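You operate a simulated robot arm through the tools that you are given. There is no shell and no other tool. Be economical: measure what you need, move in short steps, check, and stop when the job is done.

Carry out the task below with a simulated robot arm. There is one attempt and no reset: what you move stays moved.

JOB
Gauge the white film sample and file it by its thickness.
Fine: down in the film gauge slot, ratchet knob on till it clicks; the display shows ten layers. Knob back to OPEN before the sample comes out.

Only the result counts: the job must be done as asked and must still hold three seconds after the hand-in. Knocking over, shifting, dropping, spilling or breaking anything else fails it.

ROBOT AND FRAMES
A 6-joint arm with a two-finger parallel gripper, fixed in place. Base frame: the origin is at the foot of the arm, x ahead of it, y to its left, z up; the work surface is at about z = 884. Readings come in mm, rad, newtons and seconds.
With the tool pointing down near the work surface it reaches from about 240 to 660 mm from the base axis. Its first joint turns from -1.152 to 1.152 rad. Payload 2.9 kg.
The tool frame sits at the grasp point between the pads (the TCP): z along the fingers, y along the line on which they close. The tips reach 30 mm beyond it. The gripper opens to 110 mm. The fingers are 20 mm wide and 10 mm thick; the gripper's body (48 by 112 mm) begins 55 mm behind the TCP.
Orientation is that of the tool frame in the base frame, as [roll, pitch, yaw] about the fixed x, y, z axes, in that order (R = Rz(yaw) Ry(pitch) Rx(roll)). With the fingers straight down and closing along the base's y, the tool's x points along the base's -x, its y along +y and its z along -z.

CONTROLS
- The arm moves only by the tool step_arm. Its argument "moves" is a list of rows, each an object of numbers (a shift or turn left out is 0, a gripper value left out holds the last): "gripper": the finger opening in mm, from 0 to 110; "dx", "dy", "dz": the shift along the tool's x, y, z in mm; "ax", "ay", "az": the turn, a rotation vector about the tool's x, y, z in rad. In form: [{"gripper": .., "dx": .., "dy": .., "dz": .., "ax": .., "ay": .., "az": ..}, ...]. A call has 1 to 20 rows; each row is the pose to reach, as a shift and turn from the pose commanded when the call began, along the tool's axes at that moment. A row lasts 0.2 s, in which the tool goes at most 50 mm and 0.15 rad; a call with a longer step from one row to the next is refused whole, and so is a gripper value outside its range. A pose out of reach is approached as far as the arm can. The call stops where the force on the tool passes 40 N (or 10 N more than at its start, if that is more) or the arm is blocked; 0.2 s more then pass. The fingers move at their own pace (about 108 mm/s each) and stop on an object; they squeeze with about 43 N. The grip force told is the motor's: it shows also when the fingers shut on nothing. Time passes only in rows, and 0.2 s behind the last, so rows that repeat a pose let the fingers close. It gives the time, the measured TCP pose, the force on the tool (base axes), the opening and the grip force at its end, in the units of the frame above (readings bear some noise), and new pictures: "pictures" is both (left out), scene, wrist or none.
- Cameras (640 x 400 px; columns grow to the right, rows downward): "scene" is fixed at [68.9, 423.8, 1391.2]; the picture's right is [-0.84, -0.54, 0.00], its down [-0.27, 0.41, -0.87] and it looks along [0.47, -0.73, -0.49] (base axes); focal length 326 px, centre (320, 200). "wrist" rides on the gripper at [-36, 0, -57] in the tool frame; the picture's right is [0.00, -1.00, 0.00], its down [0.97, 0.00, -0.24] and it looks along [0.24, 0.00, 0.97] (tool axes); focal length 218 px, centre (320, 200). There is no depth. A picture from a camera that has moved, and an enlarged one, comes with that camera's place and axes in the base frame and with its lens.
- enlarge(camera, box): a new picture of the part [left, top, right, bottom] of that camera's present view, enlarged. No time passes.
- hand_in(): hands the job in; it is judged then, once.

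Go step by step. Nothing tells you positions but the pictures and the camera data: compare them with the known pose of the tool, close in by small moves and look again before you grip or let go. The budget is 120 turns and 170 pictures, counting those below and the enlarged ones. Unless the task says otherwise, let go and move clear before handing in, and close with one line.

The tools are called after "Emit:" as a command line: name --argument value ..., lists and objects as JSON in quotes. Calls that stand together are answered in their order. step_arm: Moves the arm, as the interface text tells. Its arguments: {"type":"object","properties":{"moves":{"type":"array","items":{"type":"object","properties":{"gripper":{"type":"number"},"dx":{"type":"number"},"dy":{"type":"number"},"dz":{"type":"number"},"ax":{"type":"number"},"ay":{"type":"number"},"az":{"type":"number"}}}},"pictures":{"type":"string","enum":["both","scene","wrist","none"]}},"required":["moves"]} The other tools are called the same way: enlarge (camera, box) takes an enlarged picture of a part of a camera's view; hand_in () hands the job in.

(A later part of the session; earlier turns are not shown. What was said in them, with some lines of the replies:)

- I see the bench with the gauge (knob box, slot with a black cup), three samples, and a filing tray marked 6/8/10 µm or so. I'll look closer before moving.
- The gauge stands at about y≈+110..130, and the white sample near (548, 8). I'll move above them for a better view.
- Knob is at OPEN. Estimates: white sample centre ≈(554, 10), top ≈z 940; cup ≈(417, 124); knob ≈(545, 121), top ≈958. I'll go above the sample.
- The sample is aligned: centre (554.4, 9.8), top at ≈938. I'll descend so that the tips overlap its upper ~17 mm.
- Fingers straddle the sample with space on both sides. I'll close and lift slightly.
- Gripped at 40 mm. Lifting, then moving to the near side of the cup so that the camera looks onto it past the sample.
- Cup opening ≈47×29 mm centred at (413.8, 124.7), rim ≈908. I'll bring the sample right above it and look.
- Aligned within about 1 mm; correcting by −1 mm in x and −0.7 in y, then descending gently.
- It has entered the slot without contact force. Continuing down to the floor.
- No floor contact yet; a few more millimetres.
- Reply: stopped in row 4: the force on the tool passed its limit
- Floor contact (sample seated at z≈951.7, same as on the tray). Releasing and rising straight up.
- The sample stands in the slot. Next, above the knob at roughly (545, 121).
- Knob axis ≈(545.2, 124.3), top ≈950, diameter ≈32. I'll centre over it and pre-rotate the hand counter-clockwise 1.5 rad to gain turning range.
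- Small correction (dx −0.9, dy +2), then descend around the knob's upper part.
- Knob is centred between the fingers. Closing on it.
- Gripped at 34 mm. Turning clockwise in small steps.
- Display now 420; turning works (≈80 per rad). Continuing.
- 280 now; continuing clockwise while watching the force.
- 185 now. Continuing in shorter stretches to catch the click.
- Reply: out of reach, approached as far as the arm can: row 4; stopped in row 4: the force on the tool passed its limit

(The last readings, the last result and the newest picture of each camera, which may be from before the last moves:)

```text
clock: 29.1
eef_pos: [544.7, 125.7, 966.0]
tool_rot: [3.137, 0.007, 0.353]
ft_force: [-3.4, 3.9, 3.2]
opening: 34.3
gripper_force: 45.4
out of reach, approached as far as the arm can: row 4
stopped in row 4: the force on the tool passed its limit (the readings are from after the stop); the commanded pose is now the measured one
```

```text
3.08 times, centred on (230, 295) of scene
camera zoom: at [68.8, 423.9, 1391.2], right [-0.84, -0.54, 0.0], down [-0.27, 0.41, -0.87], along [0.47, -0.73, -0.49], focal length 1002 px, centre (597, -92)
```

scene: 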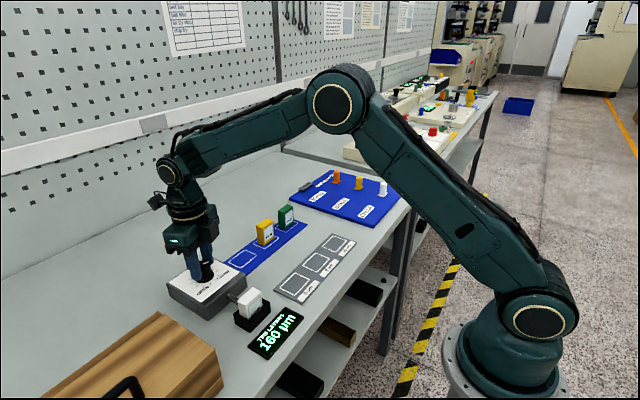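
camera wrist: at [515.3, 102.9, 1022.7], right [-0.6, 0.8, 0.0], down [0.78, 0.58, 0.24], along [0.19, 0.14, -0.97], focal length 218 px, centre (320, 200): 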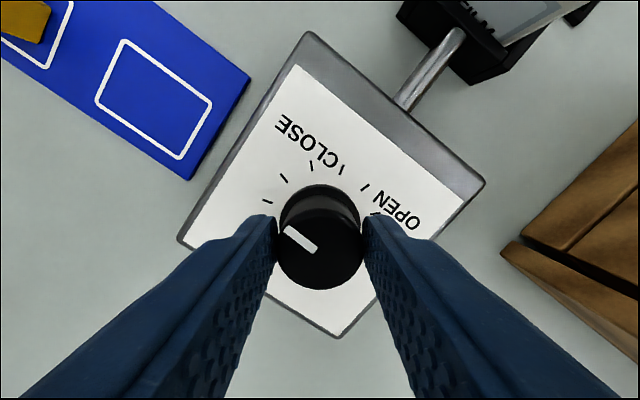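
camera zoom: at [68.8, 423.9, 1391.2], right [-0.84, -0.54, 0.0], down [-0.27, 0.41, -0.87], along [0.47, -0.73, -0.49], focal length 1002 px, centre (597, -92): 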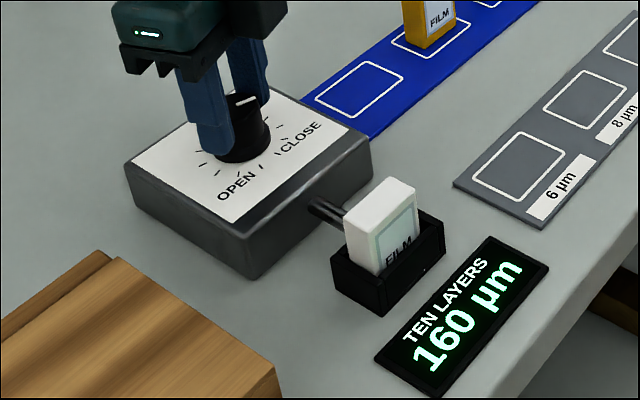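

The wrist joint reached its limit at display 160. I'll release, back the hand off by 2.7 rad and regrip.

Emit:
step_arm --moves '[{"gripper": 60}, {"gripper": 60}, {"gripper": 60, "dz": -25}, {"gripper": 60, "dz": -30}]' --pictures "none"

Emit:
step_arm --moves '[{"az": -0.15}, {"az": -0.3}, {"az": -0.45}, {"az": -0.6}, {"az": -0.75}, {"az": -0.9}, {"az": -1.05}, {"az": -1.2}, {"az": -1.35}, {"az": -1.5}, {"az": -1.65}, {"az": -1.8}, {"az": -1.95}, {"az": -2.1}, {"az": -2.25}, {"az": -2.4}, {"az": -2.55}, {"az": -2.7}, {"az": -2.7}]'

Emit:
enlarge --camera "wrist" --box '[240, 140, 400, 260]'

```text
clock: 30.1
eef_pos: [545.0, 125.1, 996.3]
tool_rot: [3.138, 0.003, 0.351]
ft_force: [-0.7, -0.4, -0.4]
opening: 59.9
gripper_force: 0.1
```

```text
clock: 34.1
eef_pos: [545.5, 122.6, 996.8]
tool_rot: [-3.138, -0.004, 3.054]
ft_force: [-1.1, 0.3, -0.2]
opening: 59.7
gripper_force: 0.2
camera wrist: at [581.4, 120.6, 1052.6], right [-0.09, -1.0, 0.01], down [-0.97, 0.09, 0.24], along [-0.24, 0.02, -0.97], focal length 218 px, centre (320, 200)
```

scene: 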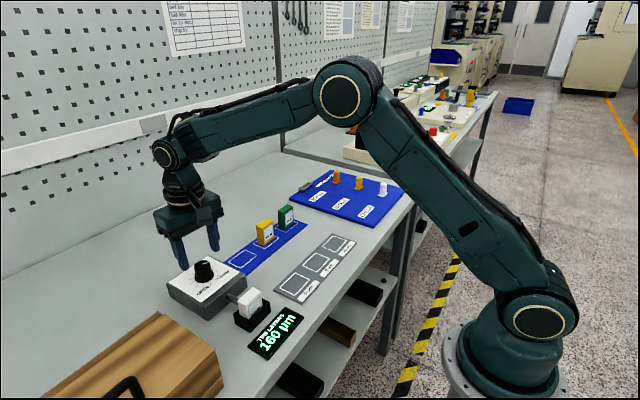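
wrist: 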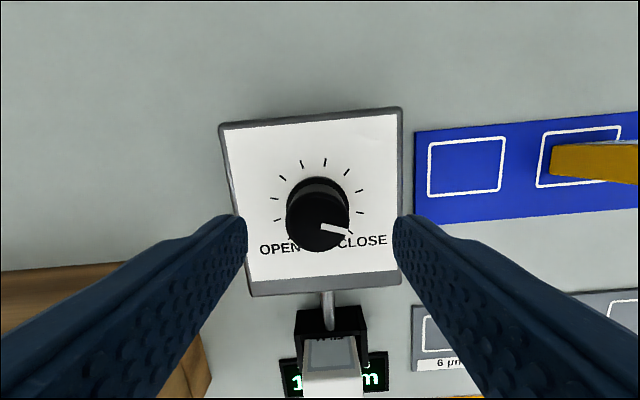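

```text
3.33 times, centred on (320, 200) of wrist
camera zoom: at [581.4, 120.6, 1052.6], right [-0.09, -1.0, 0.01], down [-0.97, 0.09, 0.24], along [-0.24, 0.02, -0.97], focal length 728 px, centre (320, 200)
```

zoom: 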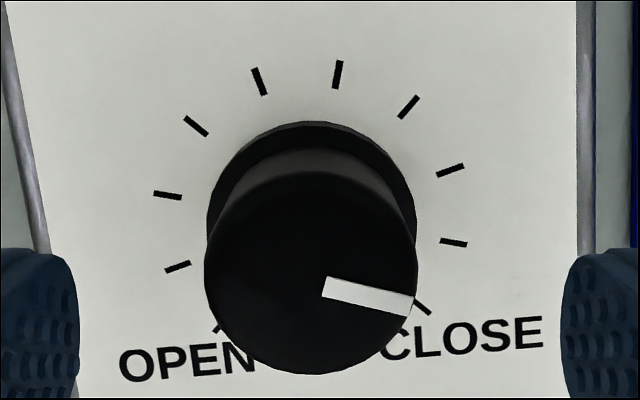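

Knob stayed (160). Recentring by ~1 mm, descending 30 and regripping.

Emit:
step_arm --moves '[{"dx": 0.7, "dy": 1.3, "dz": 10}, {"dx": 0.7, "dy": 1.3, "dz": 22}, {"dx": 0.7, "dy": 1.3, "dz": 30}, {"dx": 0.7, "dy": 1.3, "dz": 30}, {"dx": 0.7, "dy": 1.3, "dz": 30, "gripper": 20}, {"dx": 0.7, "dy": 1.3, "dz": 30, "gripper": 20}, {"dx": 0.7, "dy": 1.3, "dz": 30, "gripper": 20}]' --pictures "wrist"

```text
clock: 35.7
eef_pos: [544.1, 125.6, 965.1]
tool_rot: [-3.135, -0.003, 3.048]
ft_force: [-1.9, -5.1, -1.7]
opening: 34.3
gripper_force: 45.4
camera wrist: at [580.5, 121.9, 1021.8], right [-0.09, -1.0, 0.01], down [-0.97, 0.09, 0.24], along [-0.24, 0.02, -0.97], focal length 218 px, centre (320, 200)
```

wrist: 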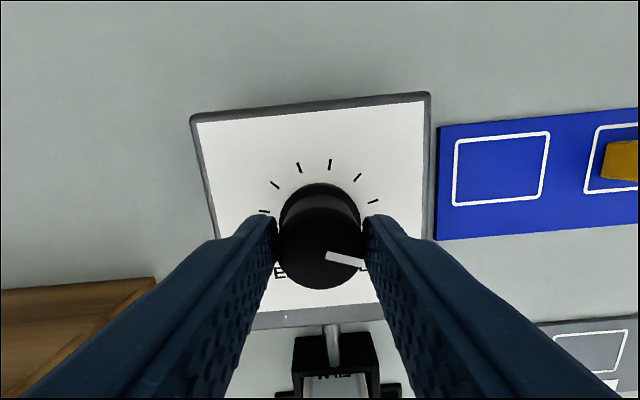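

Regripped. Turning on, in short stretches.

Emit:
step_arm --moves '[{"az": 0.08}, {"az": 0.16}, {"az": 0.24}, {"az": 0.32}, {"az": 0.4}, {"az": 0.48}, {"az": 0.56}, {"az": 0.64}, {"az": 0.64}]'

Emit:
enlarge --camera "scene" --box '[150, 230, 310, 360]'

```text
clock: 37.7
eef_pos: [544.3, 125.9, 965.0]
tool_rot: [-3.136, 0.0, 2.408]
ft_force: [1.2, -1.4, -13.4]
opening: 34.5
gripper_force: 45.2
camera wrist: at [571.4, 101.4, 1022.0], right [-0.67, -0.74, 0.01], down [-0.72, 0.65, 0.24], along [-0.18, 0.16, -0.97], focal length 218 px, centre (320, 200)
```

scene: 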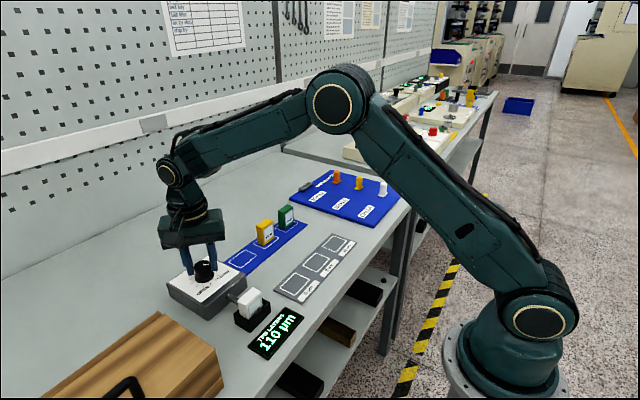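
wrist: 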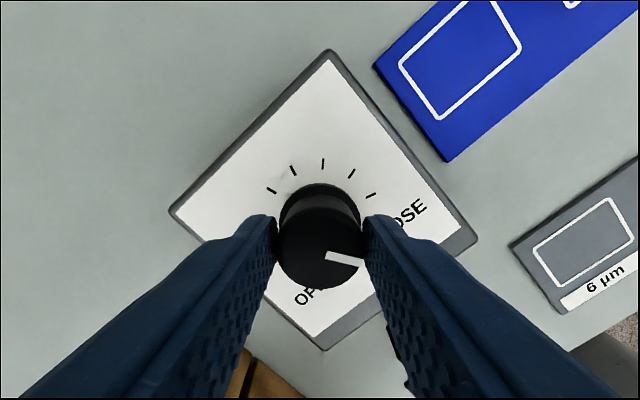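

```text
3.08 times, centred on (230, 295) of scene
camera zoom: at [69.1, 423.9, 1391.2], right [-0.84, -0.54, 0.0], down [-0.27, 0.41, -0.87], along [0.47, -0.73, -0.49], focal length 1002 px, centre (597, -92)
```

zoom: 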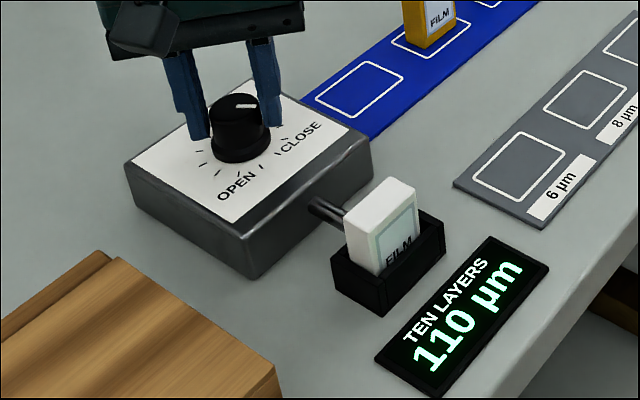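

110 now. A slightly farther turn to see where it stops.

Emit:
step_arm --moves '[{"az": 0.06}, {"az": 0.12}, {"az": 0.18}, {"az": 0.24}, {"az": 0.3}, {"az": 0.3}]'

Emit:
enlarge --camera "scene" --box '[150, 230, 310, 360]'

```text
clock: 39.1
eef_pos: [545.2, 126.0, 965.3]
tool_rot: [-3.136, 0.0, 2.109]
ft_force: [0.9, 2.1, -15.8]
opening: 34.3
gripper_force: 44.9
camera wrist: at [563.3, 94.7, 1022.2], right [-0.86, -0.51, 0.01], down [-0.5, 0.83, 0.24], along [-0.13, 0.2, -0.97], focal length 218 px, centre (320, 200)
```

scene: 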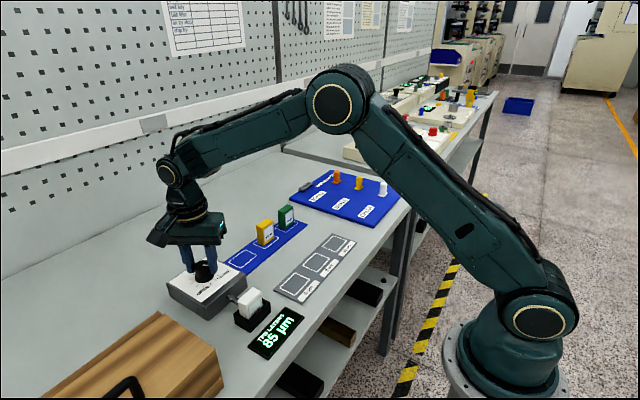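
wrist: 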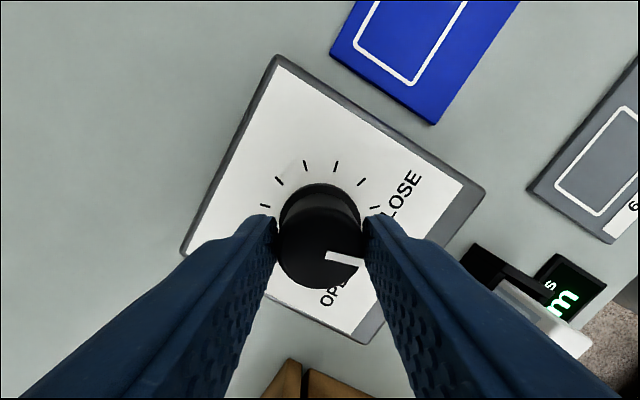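

```text
3.08 times, centred on (230, 295) of scene
camera zoom: at [69.2, 424.0, 1391.1], right [-0.84, -0.54, 0.0], down [-0.27, 0.41, -0.87], along [0.47, -0.73, -0.49], focal length 1002 px, centre (597, -92)
```

zoom: 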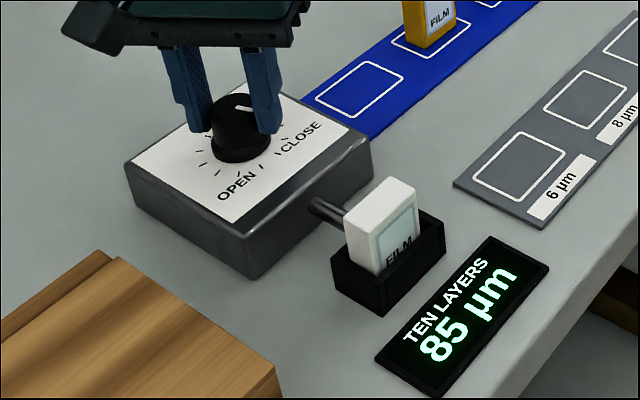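

85: already below 100. Continuing by small steps.

Emit:
step_arm --moves '[{"az": 0.05}, {"az": 0.1}, {"az": 0.15}, {"az": 0.2}, {"az": 0.2}]' --pictures "none"

Emit:
enlarge --camera "scene" --box '[150, 230, 310, 360]'

```text
clock: 40.3
eef_pos: [544.9, 126.7, 966.7]
tool_rot: [-3.138, 0.003, 1.911]
ft_force: [2.8, -0.1, -2.4]
opening: 33.9
gripper_force: 45.5
```

```text
3.08 times, centred on (230, 295) of scene
camera zoom: at [69.0, 423.8, 1391.2], right [-0.84, -0.54, 0.0], down [-0.27, 0.41, -0.87], along [0.47, -0.73, -0.49], focal length 1002 px, centre (597, -92)
```

zoom: 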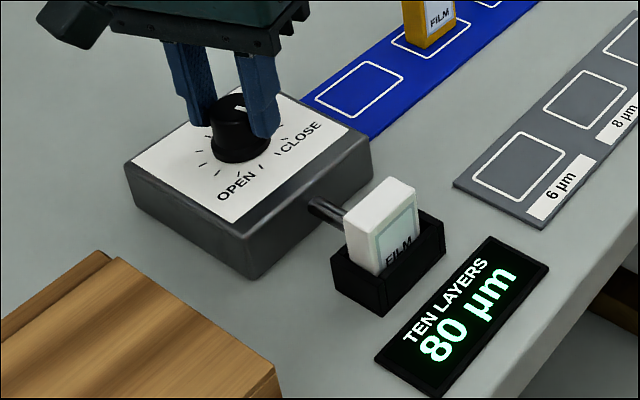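

80, though the turn would have brought it to ~69 if free: it looks like the click. One small further turn to confirm, with the wrist view.

Emit:
step_arm --moves '[{"az": 0.05}, {"az": 0.1}, {"az": 0.1}]' --pictures "both"

Emit:
enlarge --camera "scene" --box '[150, 230, 310, 360]'

```text
clock: 41.1
eef_pos: [544.1, 124.9, 967.0]
tool_rot: [-3.14, 0.005, 1.81]
ft_force: [2.6, 3.6, 8.9]
opening: 33.8
gripper_force: 45.0
camera wrist: at [553.1, 90.8, 1024.0], right [-0.97, -0.24, 0.0], down [-0.23, 0.94, 0.24], along [-0.06, 0.23, -0.97], focal length 218 px, centre (320, 200)
```

scene: 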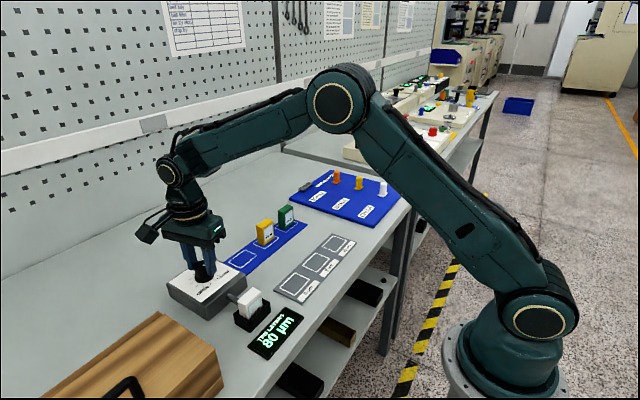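
wrist: 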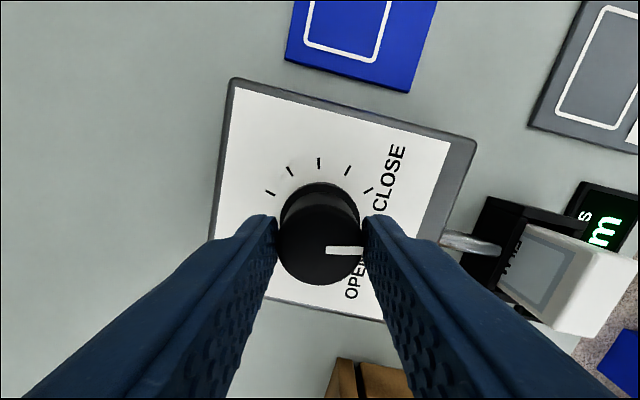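

```text
3.08 times, centred on (230, 295) of scene
camera zoom: at [68.8, 423.9, 1391.2], right [-0.84, -0.54, 0.0], down [-0.27, 0.41, -0.87], along [0.47, -0.73, -0.49], focal length 1002 px, centre (597, -92)
```

zoom: 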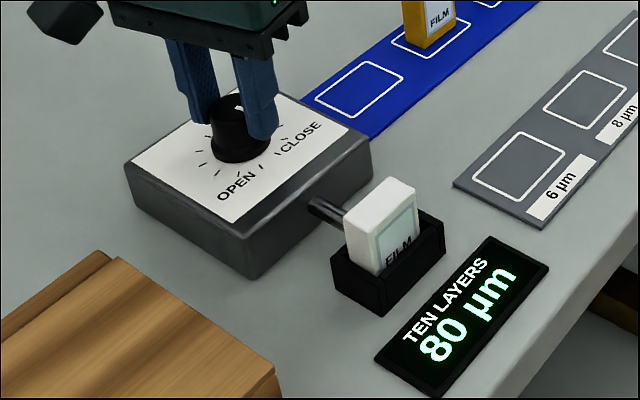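

It stays at 80 with the fingers slipping on the stopped knob: clicked. 80 µm for ten layers → 8 µm. Now turning the knob back counter-clockwise.

Emit:
step_arm --moves '[{"az": -0.14}, {"az": -0.28}, {"az": -0.42}, {"az": -0.56}, {"az": -0.7}, {"az": -0.84}, {"az": -0.98}, {"az": -1.12}, {"az": -1.26}, {"az": -1.4}, {"az": -1.54}, {"az": -1.68}, {"az": -1.82}, {"az": -1.96}, {"az": -2.1}, {"az": -2.24}, {"az": -2.38}, {"az": -2.52}, {"az": -2.66}, {"az": -2.66}]'

Emit:
enlarge --camera "scene" --box '[150, 230, 310, 360]'

```text
clock: 45.3
eef_pos: [544.7, 125.1, 967.4]
tool_rot: [-3.141, -0.005, -1.815]
ft_force: [-5.6, -16.1, 26.1]
opening: 33.9
gripper_force: 44.9
camera wrist: at [553.3, 159.6, 1023.6], right [0.97, -0.24, 0.0], down [-0.23, -0.94, 0.25], along [-0.06, -0.24, -0.97], focal length 218 px, centre (320, 200)
```

scene: 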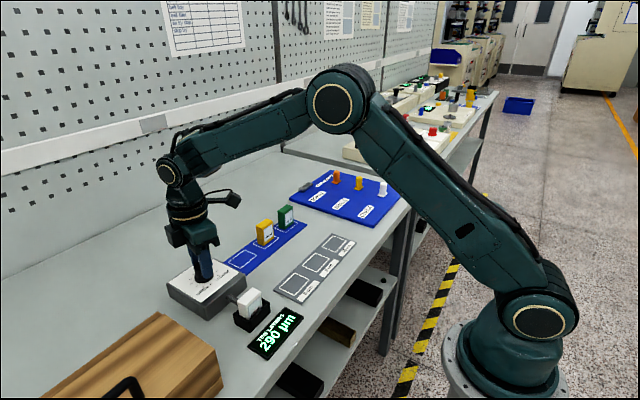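
wrist: 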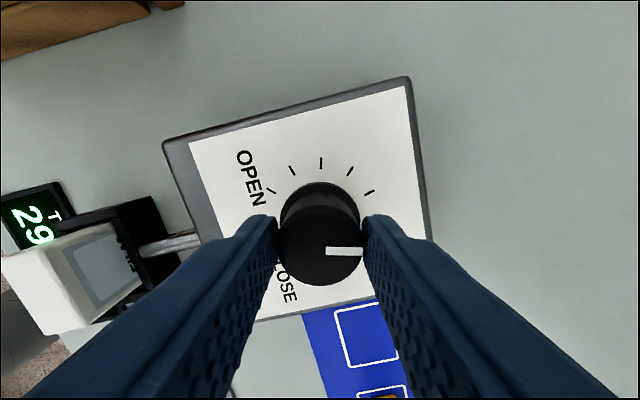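

```text
3.08 times, centred on (230, 295) of scene
camera zoom: at [68.3, 423.3, 1391.4], right [-0.84, -0.54, 0.0], down [-0.27, 0.41, -0.87], along [0.47, -0.73, -0.49], focal length 1002 px, centre (597, -92)
```

zoom: 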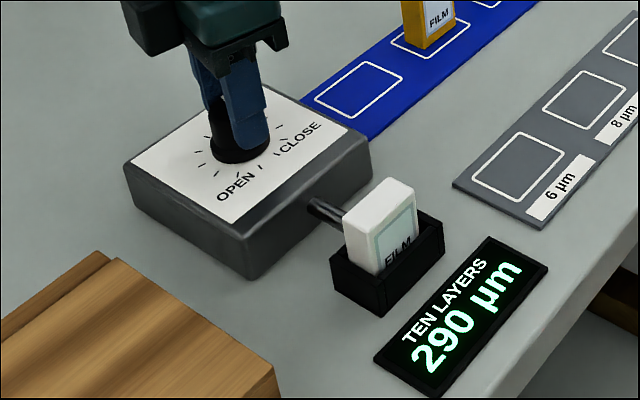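

290, but a side load has built up, so I'll release to relieve it, rewind the hand and regrip for the remaining ~2.6 rad.

Emit:
step_arm --moves '[{"gripper": 60}, {"gripper": 60}, {"gripper": 60, "dz": -25}, {"gripper": 60, "dz": -30}]' --pictures "none"

Emit:
step_arm --moves '[{"az": 0.15}, {"az": 0.3}, {"az": 0.45}, {"az": 0.6}, {"az": 0.75}, {"az": 0.9}, {"az": 1.05}, {"az": 1.2}, {"az": 1.35}, {"az": 1.5}, {"az": 1.65}, {"az": 1.8}, {"az": 1.95}, {"az": 2.1}, {"az": 2.25}, {"az": 2.4}, {"az": 2.55}, {"az": 2.65}, {"az": 2.65}]'

Emit:
enlarge --camera "wrist" --box '[240, 140, 400, 260]'

```text
clock: 46.3
eef_pos: [545.7, 125.6, 996.4]
tool_rot: [3.137, -0.007, -1.814]
ft_force: [0.0, -0.5, -0.6]
opening: 60.0
gripper_force: 0.1
```

```text
clock: 50.3
eef_pos: [544.5, 125.2, 995.4]
tool_rot: [-3.136, 0.004, 1.819]
ft_force: [-0.1, -0.5, -0.7]
opening: 60.1
gripper_force: 0.1
camera wrist: at [553.7, 90.4, 1052.6], right [-0.97, -0.24, 0.01], down [-0.24, 0.94, 0.24], along [-0.06, 0.23, -0.97], focal length 218 px, centre (320, 200)
```

scene: 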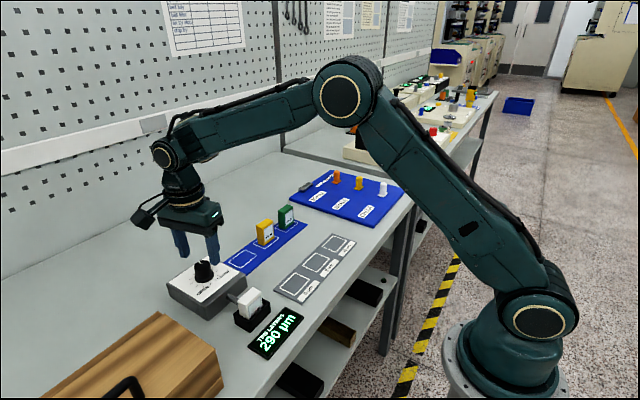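
wrist: 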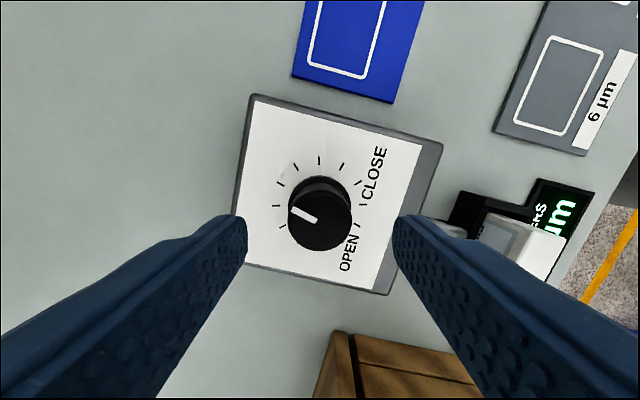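

```text
3.33 times, centred on (320, 200) of wrist
camera zoom: at [553.7, 90.4, 1052.6], right [-0.97, -0.24, 0.01], down [-0.24, 0.94, 0.24], along [-0.06, 0.23, -0.97], focal length 728 px, centre (320, 200)
```

zoom: 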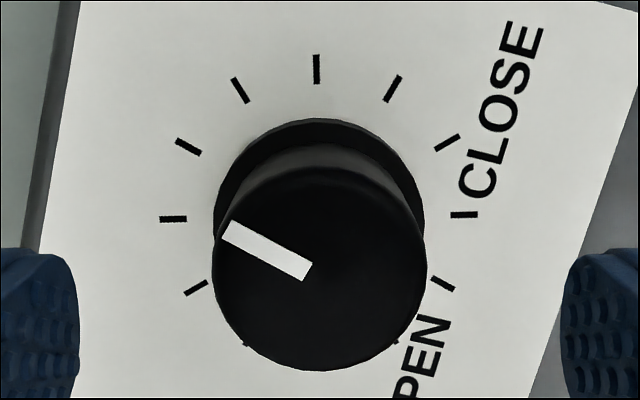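

Centred. Descend, grip and turn counter-clockwise on.

Emit:
step_arm --moves '[{"dz": 12}, {"dz": 24}, {"dz": 29}, {"dz": 29}, {"dz": 29, "gripper": 20}, {"dz": 29, "gripper": 20}, {"dz": 29, "gripper": 20}]' --pictures "none"

Emit:
step_arm --moves '[{"az": -0.14}, {"az": -0.28}, {"az": -0.42}, {"az": -0.56}, {"az": -0.7}, {"az": -0.84}, {"az": -0.98}, {"az": -1.12}, {"az": -1.26}, {"az": -1.4}, {"az": -1.54}, {"az": -1.68}, {"az": -1.82}, {"az": -1.96}, {"az": -2.1}, {"az": -2.24}, {"az": -2.38}, {"az": -2.38}]'

Emit:
enlarge --camera "scene" --box '[150, 230, 310, 360]'

```text
clock: 51.9
eef_pos: [545.0, 125.0, 967.6]
tool_rot: [-3.136, 0.005, 1.82]
ft_force: [2.3, 0.7, -1.5]
opening: 33.8
gripper_force: 45.5
```

```text
clock: 55.7
eef_pos: [544.9, 125.4, 967.6]
tool_rot: [3.141, -0.007, -2.082]
ft_force: [3.6, -3.7, -6.4]
opening: 33.8
gripper_force: 44.7
camera wrist: at [562.5, 156.4, 1023.4], right [0.87, -0.49, 0.0], down [-0.47, -0.85, 0.25], along [-0.12, -0.21, -0.97], focal length 218 px, centre (320, 200)
```

scene: 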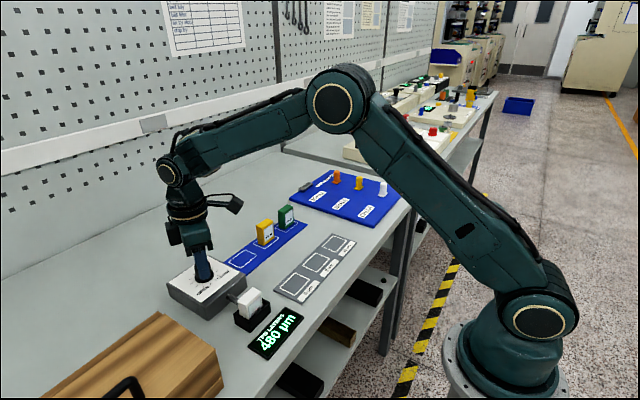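
wrist: 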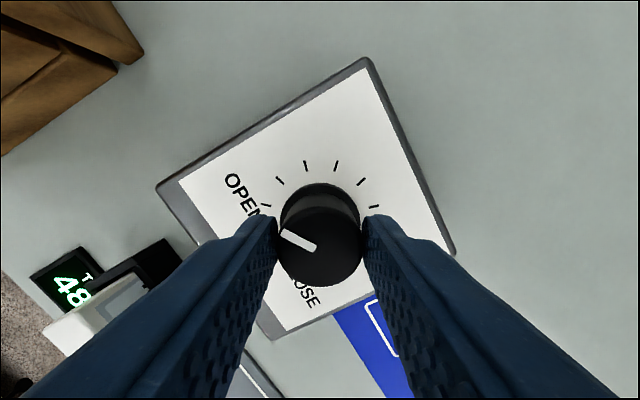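

```text
3.08 times, centred on (230, 295) of scene
camera zoom: at [69.1, 423.7, 1391.2], right [-0.84, -0.54, 0.0], down [-0.27, 0.41, -0.87], along [0.47, -0.73, -0.49], focal length 1002 px, centre (597, -92)
```

zoom: 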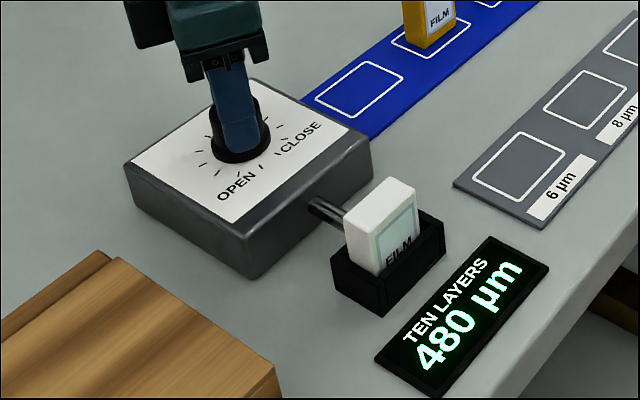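

480; about 0.25 rad remains to 500. Turning on to the OPEN stop.

Emit:
step_arm --moves '[{"az": -0.07}, {"az": -0.14}, {"az": -0.21}, {"az": -0.27}, {"az": -0.32}, {"az": -0.32}]' --pictures "wrist"

Emit:
enlarge --camera "scene" --box '[150, 230, 310, 360]'

```text
clock: 57.1
eef_pos: [545.6, 125.1, 966.5]
tool_rot: [3.142, -0.007, -1.763]
ft_force: [5.0, -3.0, -0.6]
opening: 33.9
gripper_force: 45.1
camera wrist: at [551.7, 160.9, 1023.8], right [0.98, -0.19, 0.0], down [-0.18, -0.95, 0.25], along [-0.05, -0.24, -0.97], focal length 218 px, centre (320, 200)
```

wrist: 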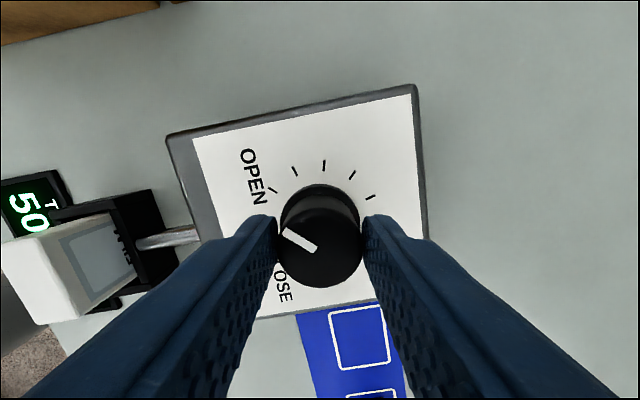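

```text
3.08 times, centred on (230, 295) of scene
camera zoom: at [69.0, 423.8, 1391.2], right [-0.84, -0.54, 0.0], down [-0.27, 0.41, -0.87], along [0.47, -0.73, -0.49], focal length 1002 px, centre (597, -92)
```

zoom: 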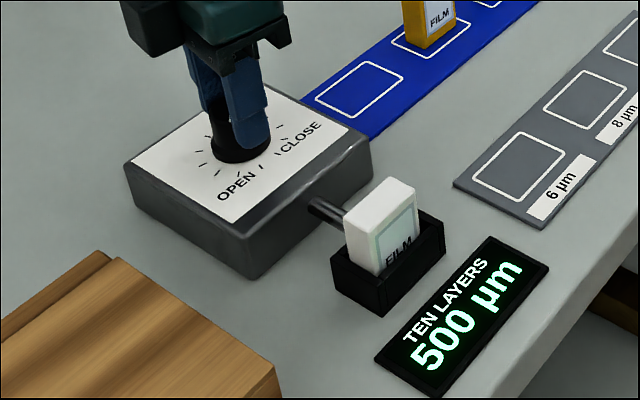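

500, as at the start. Releasing, rising and turning the hand back to its original heading.

Emit:
step_arm --moves '[{"gripper": 60}, {"gripper": 60}, {"gripper": 60, "dz": -40}, {"gripper": 60, "dz": -85}, {"gripper": 60, "dz": -85}]' --pictures "none"

Emit:
step_arm --moves '[{"az": 0.15}, {"az": 0.3}, {"az": 0.45}, {"az": 0.6}, {"az": 0.75}, {"az": 0.9}, {"az": 1.05}, {"az": 1.2}, {"az": 1.33}, {"az": 1.379}, {"az": 1.379}]'

Emit:
enlarge --camera "wrist" --box '[260, 130, 380, 230]'

```text
clock: 58.3
eef_pos: [542.7, 127.3, 1051.8]
tool_rot: [3.139, -0.007, -1.764]
ft_force: [0.2, 0.2, 0.0]
opening: 59.9
gripper_force: 0.0
```

```text
clock: 60.7
eef_pos: [546.6, 126.1, 1050.9]
tool_rot: [-3.135, -0.003, 3.138]
ft_force: [-0.4, 0.2, -0.2]
opening: 60.0
gripper_force: 0.1
camera wrist: at [581.4, 126.1, 1108.2], right [0.0, -1.0, 0.01], down [-0.97, 0.0, 0.24], along [-0.24, 0.0, -0.97], focal length 218 px, centre (320, 200)
```

scene: 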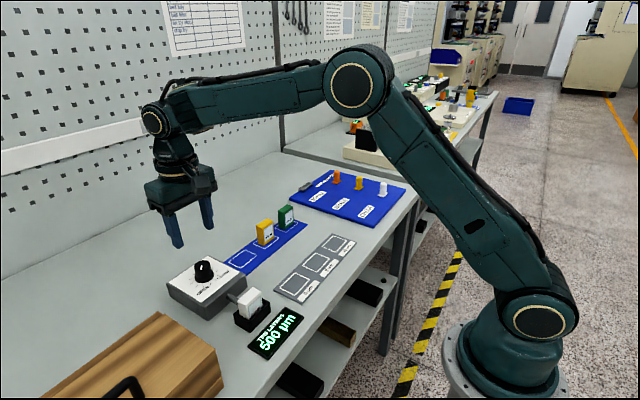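
wrist: 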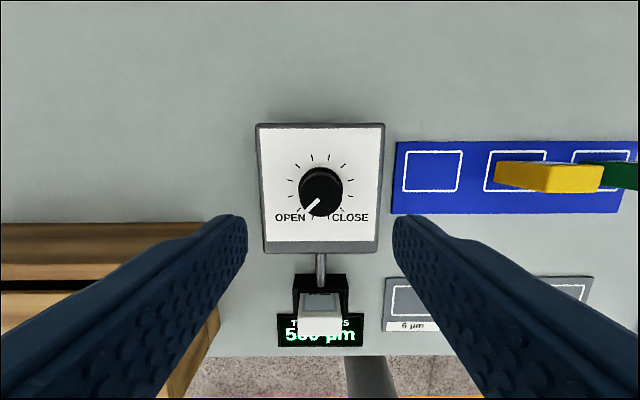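

```text
4.00 times, centred on (320, 180) of wrist
camera zoom: at [581.4, 126.1, 1108.2], right [0.0, -1.0, 0.01], down [-0.97, 0.0, 0.24], along [-0.24, 0.0, -0.97], focal length 873 px, centre (320, 280)
```

zoom: 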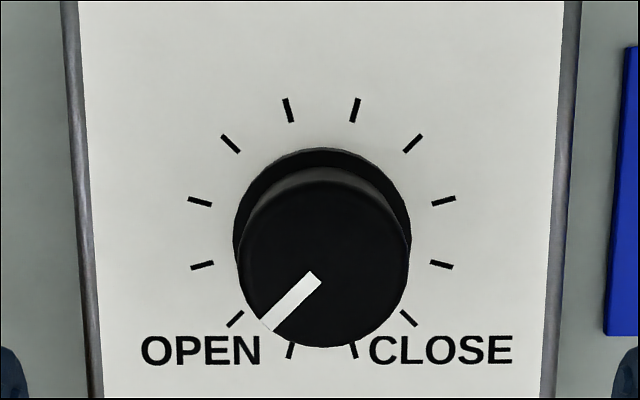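

Knob mark is back at OPEN exactly as at the start. Moving above the sample in the slot, levelling the tool slightly.

Emit:
step_arm --moves '[{"dx": 44, "ax": -0.006}, {"dx": 88, "ax": -0.006}, {"dx": 131.5, "dy": -0.8, "ax": -0.006}, {"dx": 131.5, "dy": -0.8, "ax": -0.006}]' --pictures "wrist"

Emit:
enlarge --camera "wrist" --box '[260, 130, 380, 230]'

```text
clock: 61.7
eef_pos: [411.9, 124.2, 1055.1]
tool_rot: [3.14, -0.004, 3.141]
ft_force: [0.2, -0.1, 0.1]
opening: 60.1
gripper_force: 0.0
camera wrist: at [448.6, 124.2, 1110.1], right [0.0, -1.0, 0.0], down [-0.97, 0.0, 0.24], along [-0.24, 0.0, -0.97], focal length 218 px, centre (320, 200)
```

wrist: 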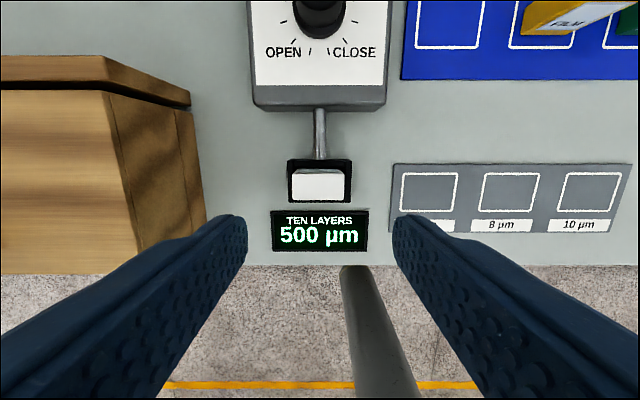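

```text
4.00 times, centred on (320, 180) of wrist
camera zoom: at [448.6, 124.2, 1110.1], right [0.0, -1.0, 0.0], down [-0.97, 0.0, 0.24], along [-0.24, 0.0, -0.97], focal length 873 px, centre (320, 280)
```

zoom: 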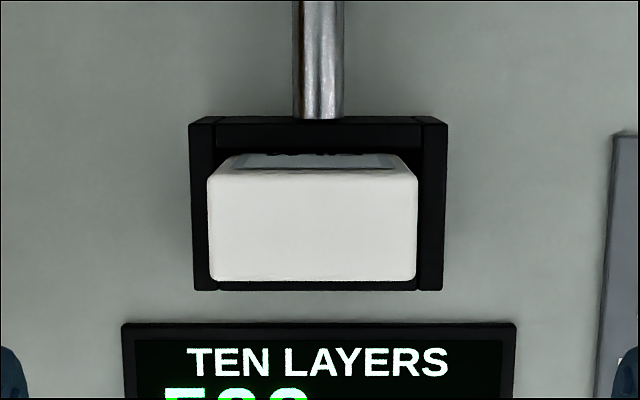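

Sample centre ≈(416.6, 125.7); shift dx −3.5, dy +1.5 and descend with the tips above the rim.

Emit:
step_arm --moves '[{"dx": -3.5, "dy": 1.5, "dz": 35}, {"dx": -3.5, "dy": 1.5, "dz": 70}, {"dx": -3.5, "dy": 1.5, "dz": 90}, {"dx": -3.5, "dy": 1.5, "dz": 101}, {"dx": -3.5, "dy": 1.5, "dz": 101}]'

Emit:
enlarge --camera "scene" --box '[205, 250, 305, 340]'

```text
clock: 62.9
eef_pos: [415.9, 128.1, 952.5]
tool_rot: [-3.141, -0.004, 3.141]
ft_force: [0.1, 0.3, 0.9]
opening: 59.9
gripper_force: 0.1
camera wrist: at [451.9, 127.3, 1008.8], right [0.0, -1.0, 0.0], down [-0.97, 0.0, 0.24], along [-0.24, 0.0, -0.97], focal length 218 px, centre (320, 200)
```

scene: 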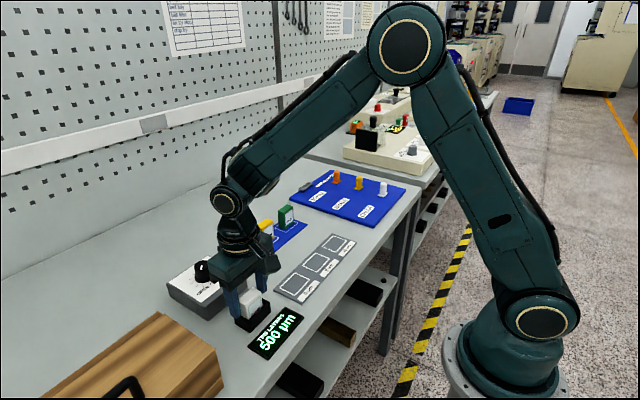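
wrist: 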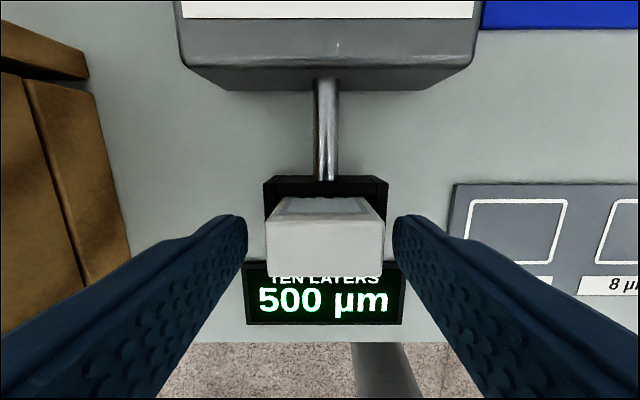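

```text
4.44 times, centred on (255, 295) of scene
camera zoom: at [68.9, 423.8, 1391.2], right [-0.84, -0.54, 0.0], down [-0.27, 0.41, -0.87], along [0.47, -0.73, -0.49], focal length 1446 px, centre (609, -222)
```

zoom: 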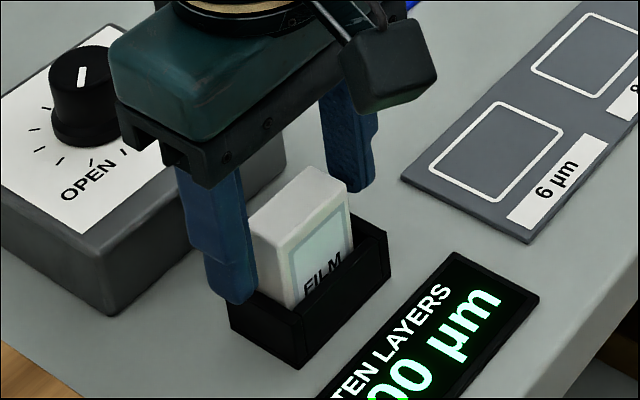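

Shift dy −2 to centre, then grip and lift a little.

Emit:
step_arm --moves '[{"dy": -2}, {"dy": -2}, {"dy": -2, "gripper": 30}, {"dy": -2, "gripper": 30}, {"dy": -2, "gripper": 30}, {"dy": -2, "gripper": 30}]' --pictures "wrist"

```text
clock: 64.3
eef_pos: [415.9, 125.8, 952.2]
tool_rot: [-3.141, -0.003, 3.14]
ft_force: [-0.6, 0.0, -0.6]
opening: 40.6
gripper_force: 43.0
camera wrist: at [452.2, 125.3, 1009.1], right [0.0, -1.0, 0.0], down [-0.97, 0.0, 0.24], along [-0.24, 0.0, -0.97], focal length 218 px, centre (320, 200)
```

wrist: 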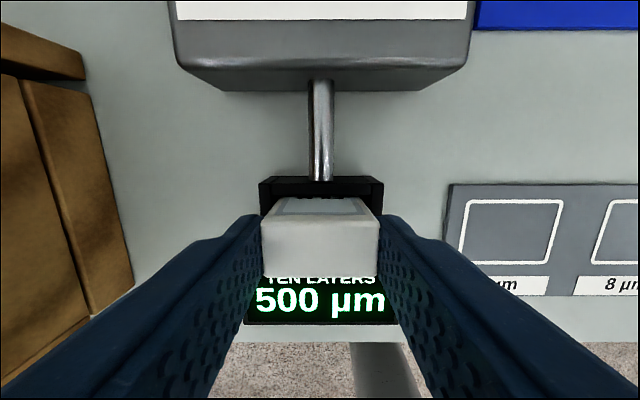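

Gripped. Lift straight out, then over to the near side of the 8 µm field at roughly (401, −75).

Emit:
step_arm --moves '[{"dz": -15}, {"dz": -35}, {"dz": -60}, {"dz": -80}, {"dx": 16, "dy": -40, "dz": -80}, {"dx": 32, "dy": -80, "dz": -80}, {"dx": 48, "dy": -120, "dz": -80}, {"dx": 60, "dy": -160, "dz": -80}, {"dx": 65, "dy": -200, "dz": -80}, {"dx": 65, "dy": -200, "dz": -80}]'

Emit:
enlarge --camera "wrist" --box '[220, 90, 420, 230]'

```text
clock: 66.5
eef_pos: [352.6, -75.0, 1033.3]
tool_rot: [-3.141, -0.003, -3.141]
ft_force: [0.7, 0.0, 0.1]
opening: 40.5
gripper_force: 43.1
camera wrist: at [387.8, -75.7, 1088.8], right [0.0, -1.0, 0.0], down [-0.97, 0.0, 0.24], along [-0.24, 0.0, -0.97], focal length 218 px, centre (320, 200)
```

scene: 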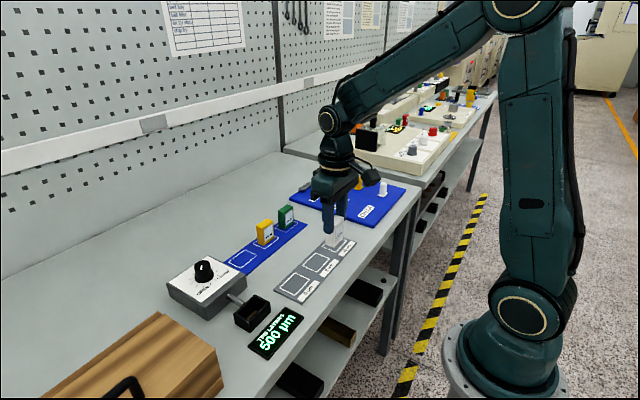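
wrist: 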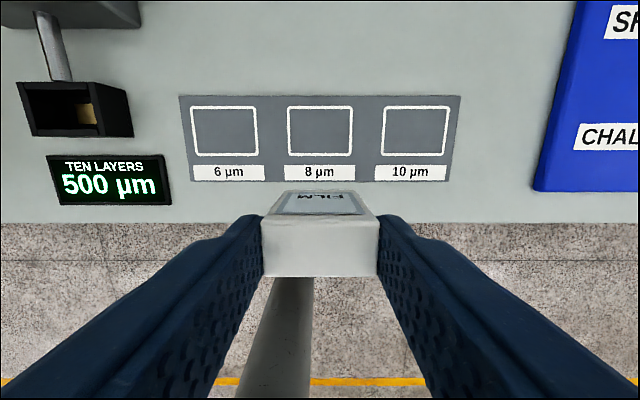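

```text
2.86 times, centred on (320, 160) of wrist
camera zoom: at [387.8, -75.7, 1088.8], right [0.0, -1.0, 0.0], down [-0.97, 0.0, 0.24], along [-0.24, 0.0, -0.97], focal length 624 px, centre (320, 314)
```

zoom: 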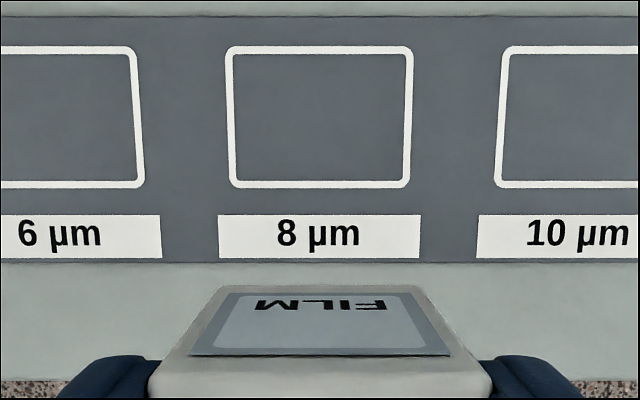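

The 8 µm field is centred at (399.5, −75.7). Moving forward 47 mm, and down to just above the plate.

Emit:
step_arm --moves '[{"dx": -24}, {"dx": -47.3}, {"dx": -47.3, "dz": 30}, {"dx": -47.3, "dz": 55}, {"dx": -47.3, "dz": 68}, {"dx": -47.3, "dz": 68}]'

Emit:
enlarge --camera "wrist" --box '[230, 130, 410, 290]'

Emit:
enlarge --camera "scene" --box '[270, 220, 370, 300]'

```text
clock: 67.9
eef_pos: [399.7, -74.6, 963.8]
tool_rot: [3.141, -0.003, 3.139]
ft_force: [-0.3, 1.1, -0.2]
opening: 40.7
gripper_force: 43.0
camera wrist: at [435.1, -75.3, 1020.7], right [0.0, -1.0, 0.0], down [-0.97, 0.0, 0.24], along [-0.24, 0.0, -0.97], focal length 218 px, centre (320, 200)
```

scene: 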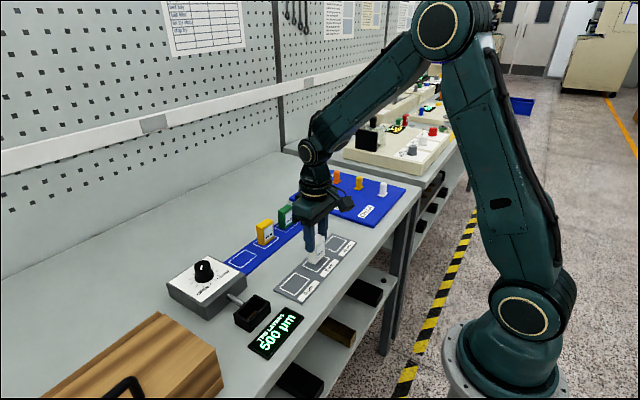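
wrist: 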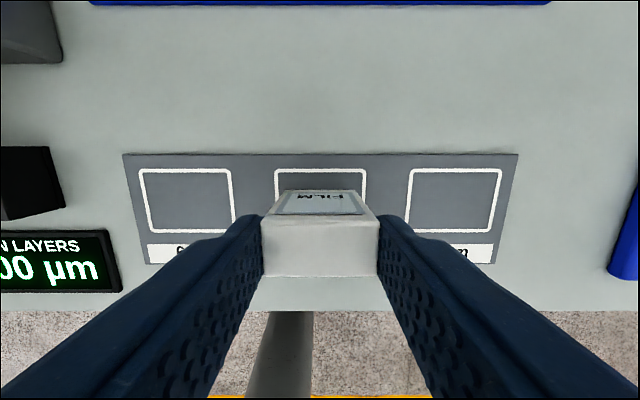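

```text
2.50 times, centred on (320, 210) of wrist
camera zoom: at [435.1, -75.3, 1020.7], right [0.0, -1.0, 0.0], down [-0.97, 0.0, 0.24], along [-0.24, 0.0, -0.97], focal length 546 px, centre (320, 175)
```

zoom: 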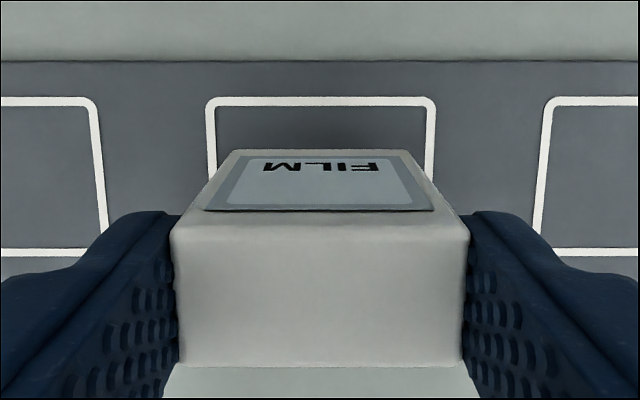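

```text
5.00 times, centred on (320, 260) of scene
camera zoom: at [68.9, 423.8, 1391.2], right [-0.84, -0.54, 0.0], down [-0.27, 0.41, -0.87], along [0.47, -0.73, -0.49], focal length 1627 px, centre (320, -100)
```

zoom: 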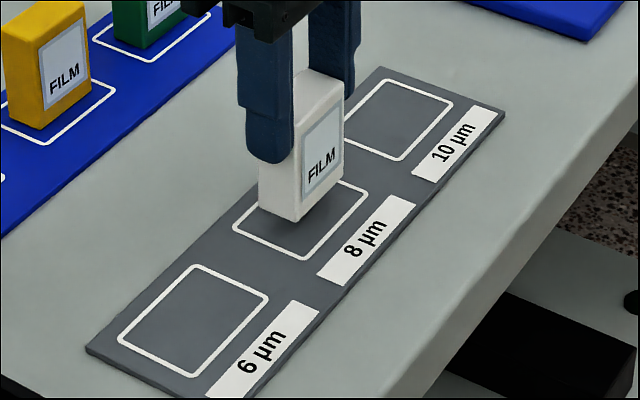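

Aligned over the 8 µm field. Lowering gently until contact.

Emit:
step_arm --moves '[{"dz": 3}, {"dz": 6}, {"dz": 8}, {"dz": 9.5}, {"dz": 10.5}, {"dz": 11.5}, {"dz": 11.5}]' --pictures "none"

Emit:
enlarge --camera "scene" --box '[270, 220, 370, 300]'

```text
clock: 69.5
eef_pos: [398.2, -74.9, 952.1]
tool_rot: [3.141, 0.0, -3.141]
ft_force: [-1.8, 1.2, 10.7]
opening: 40.6
gripper_force: 43.0
```

```text
5.00 times, centred on (320, 260) of scene
camera zoom: at [68.7, 423.9, 1391.2], right [-0.84, -0.54, 0.0], down [-0.27, 0.41, -0.87], along [0.47, -0.73, -0.49], focal length 1627 px, centre (320, -100)
```

zoom: 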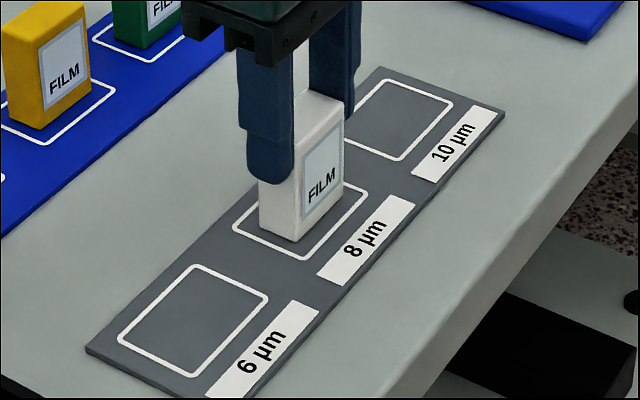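

Contact with the plate. Releasing and rising.

Emit:
step_arm --moves '[{"gripper": 60}, {"gripper": 60}, {"gripper": 60}, {"gripper": 60, "dz": -20}, {"gripper": 60, "dz": -60}, {"gripper": 60, "dz": -105}, {"gripper": 60, "dz": -140}, {"gripper": 60, "dz": -140}]'

Emit:
enlarge --camera "scene" --box '[150, 210, 370, 350]'

Emit:
enlarge --camera "wrist" --box '[240, 130, 400, 240]'

```text
clock: 71.3
eef_pos: [399.1, -75.2, 1093.2]
tool_rot: [3.141, -0.004, -3.14]
ft_force: [0.5, -0.2, -0.1]
opening: 60.1
gripper_force: 0.0
camera wrist: at [435.3, -75.9, 1150.0], right [0.0, -1.0, 0.0], down [-0.97, 0.0, 0.24], along [-0.24, 0.0, -0.97], focal length 218 px, centre (320, 200)
```

scene: 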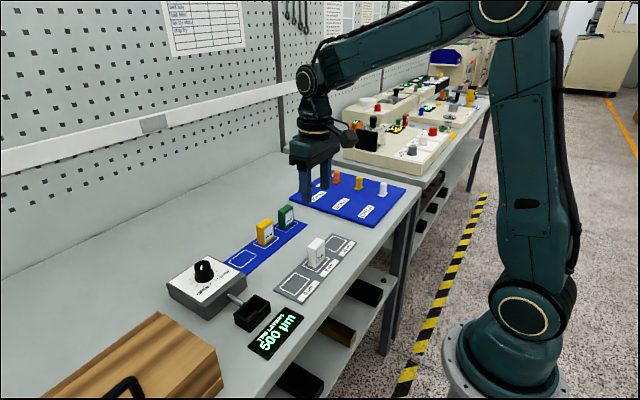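
wrist: 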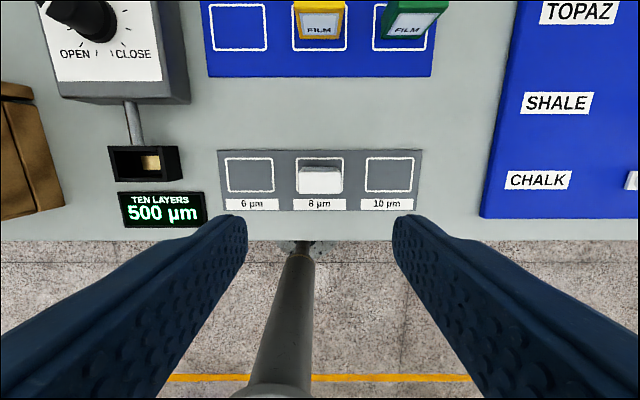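

```text
2.86 times, centred on (260, 280) of scene
camera zoom: at [68.9, 423.8, 1391.2], right [-0.84, -0.54, 0.0], down [-0.27, 0.41, -0.87], along [0.47, -0.73, -0.49], focal length 930 px, centre (491, -29)
```

zoom: 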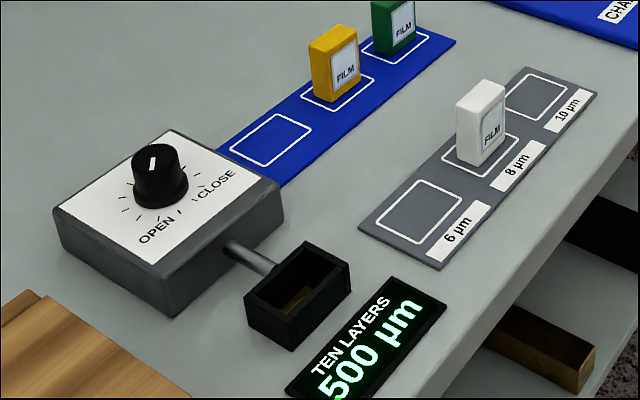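

```text
3.64 times, centred on (320, 185) of wrist
camera zoom: at [435.3, -75.9, 1150.0], right [0.0, -1.0, 0.0], down [-0.97, 0.0, 0.24], along [-0.24, 0.0, -0.97], focal length 794 px, centre (320, 254)
```

zoom: 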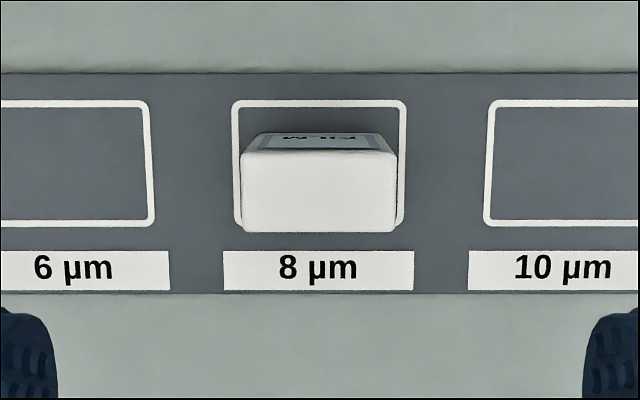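

The white sample stands inside the 8 µm field, the knob is at OPEN, the slot is empty and the hand is clear. Handing in.

Emit:
hand_in

```text
The job is handed in.
```

The white film sample gauged 80 µm for ten layers, so I filed it upright in the 8 µm field; the knob was turned back to OPEN before it came out of the slot.
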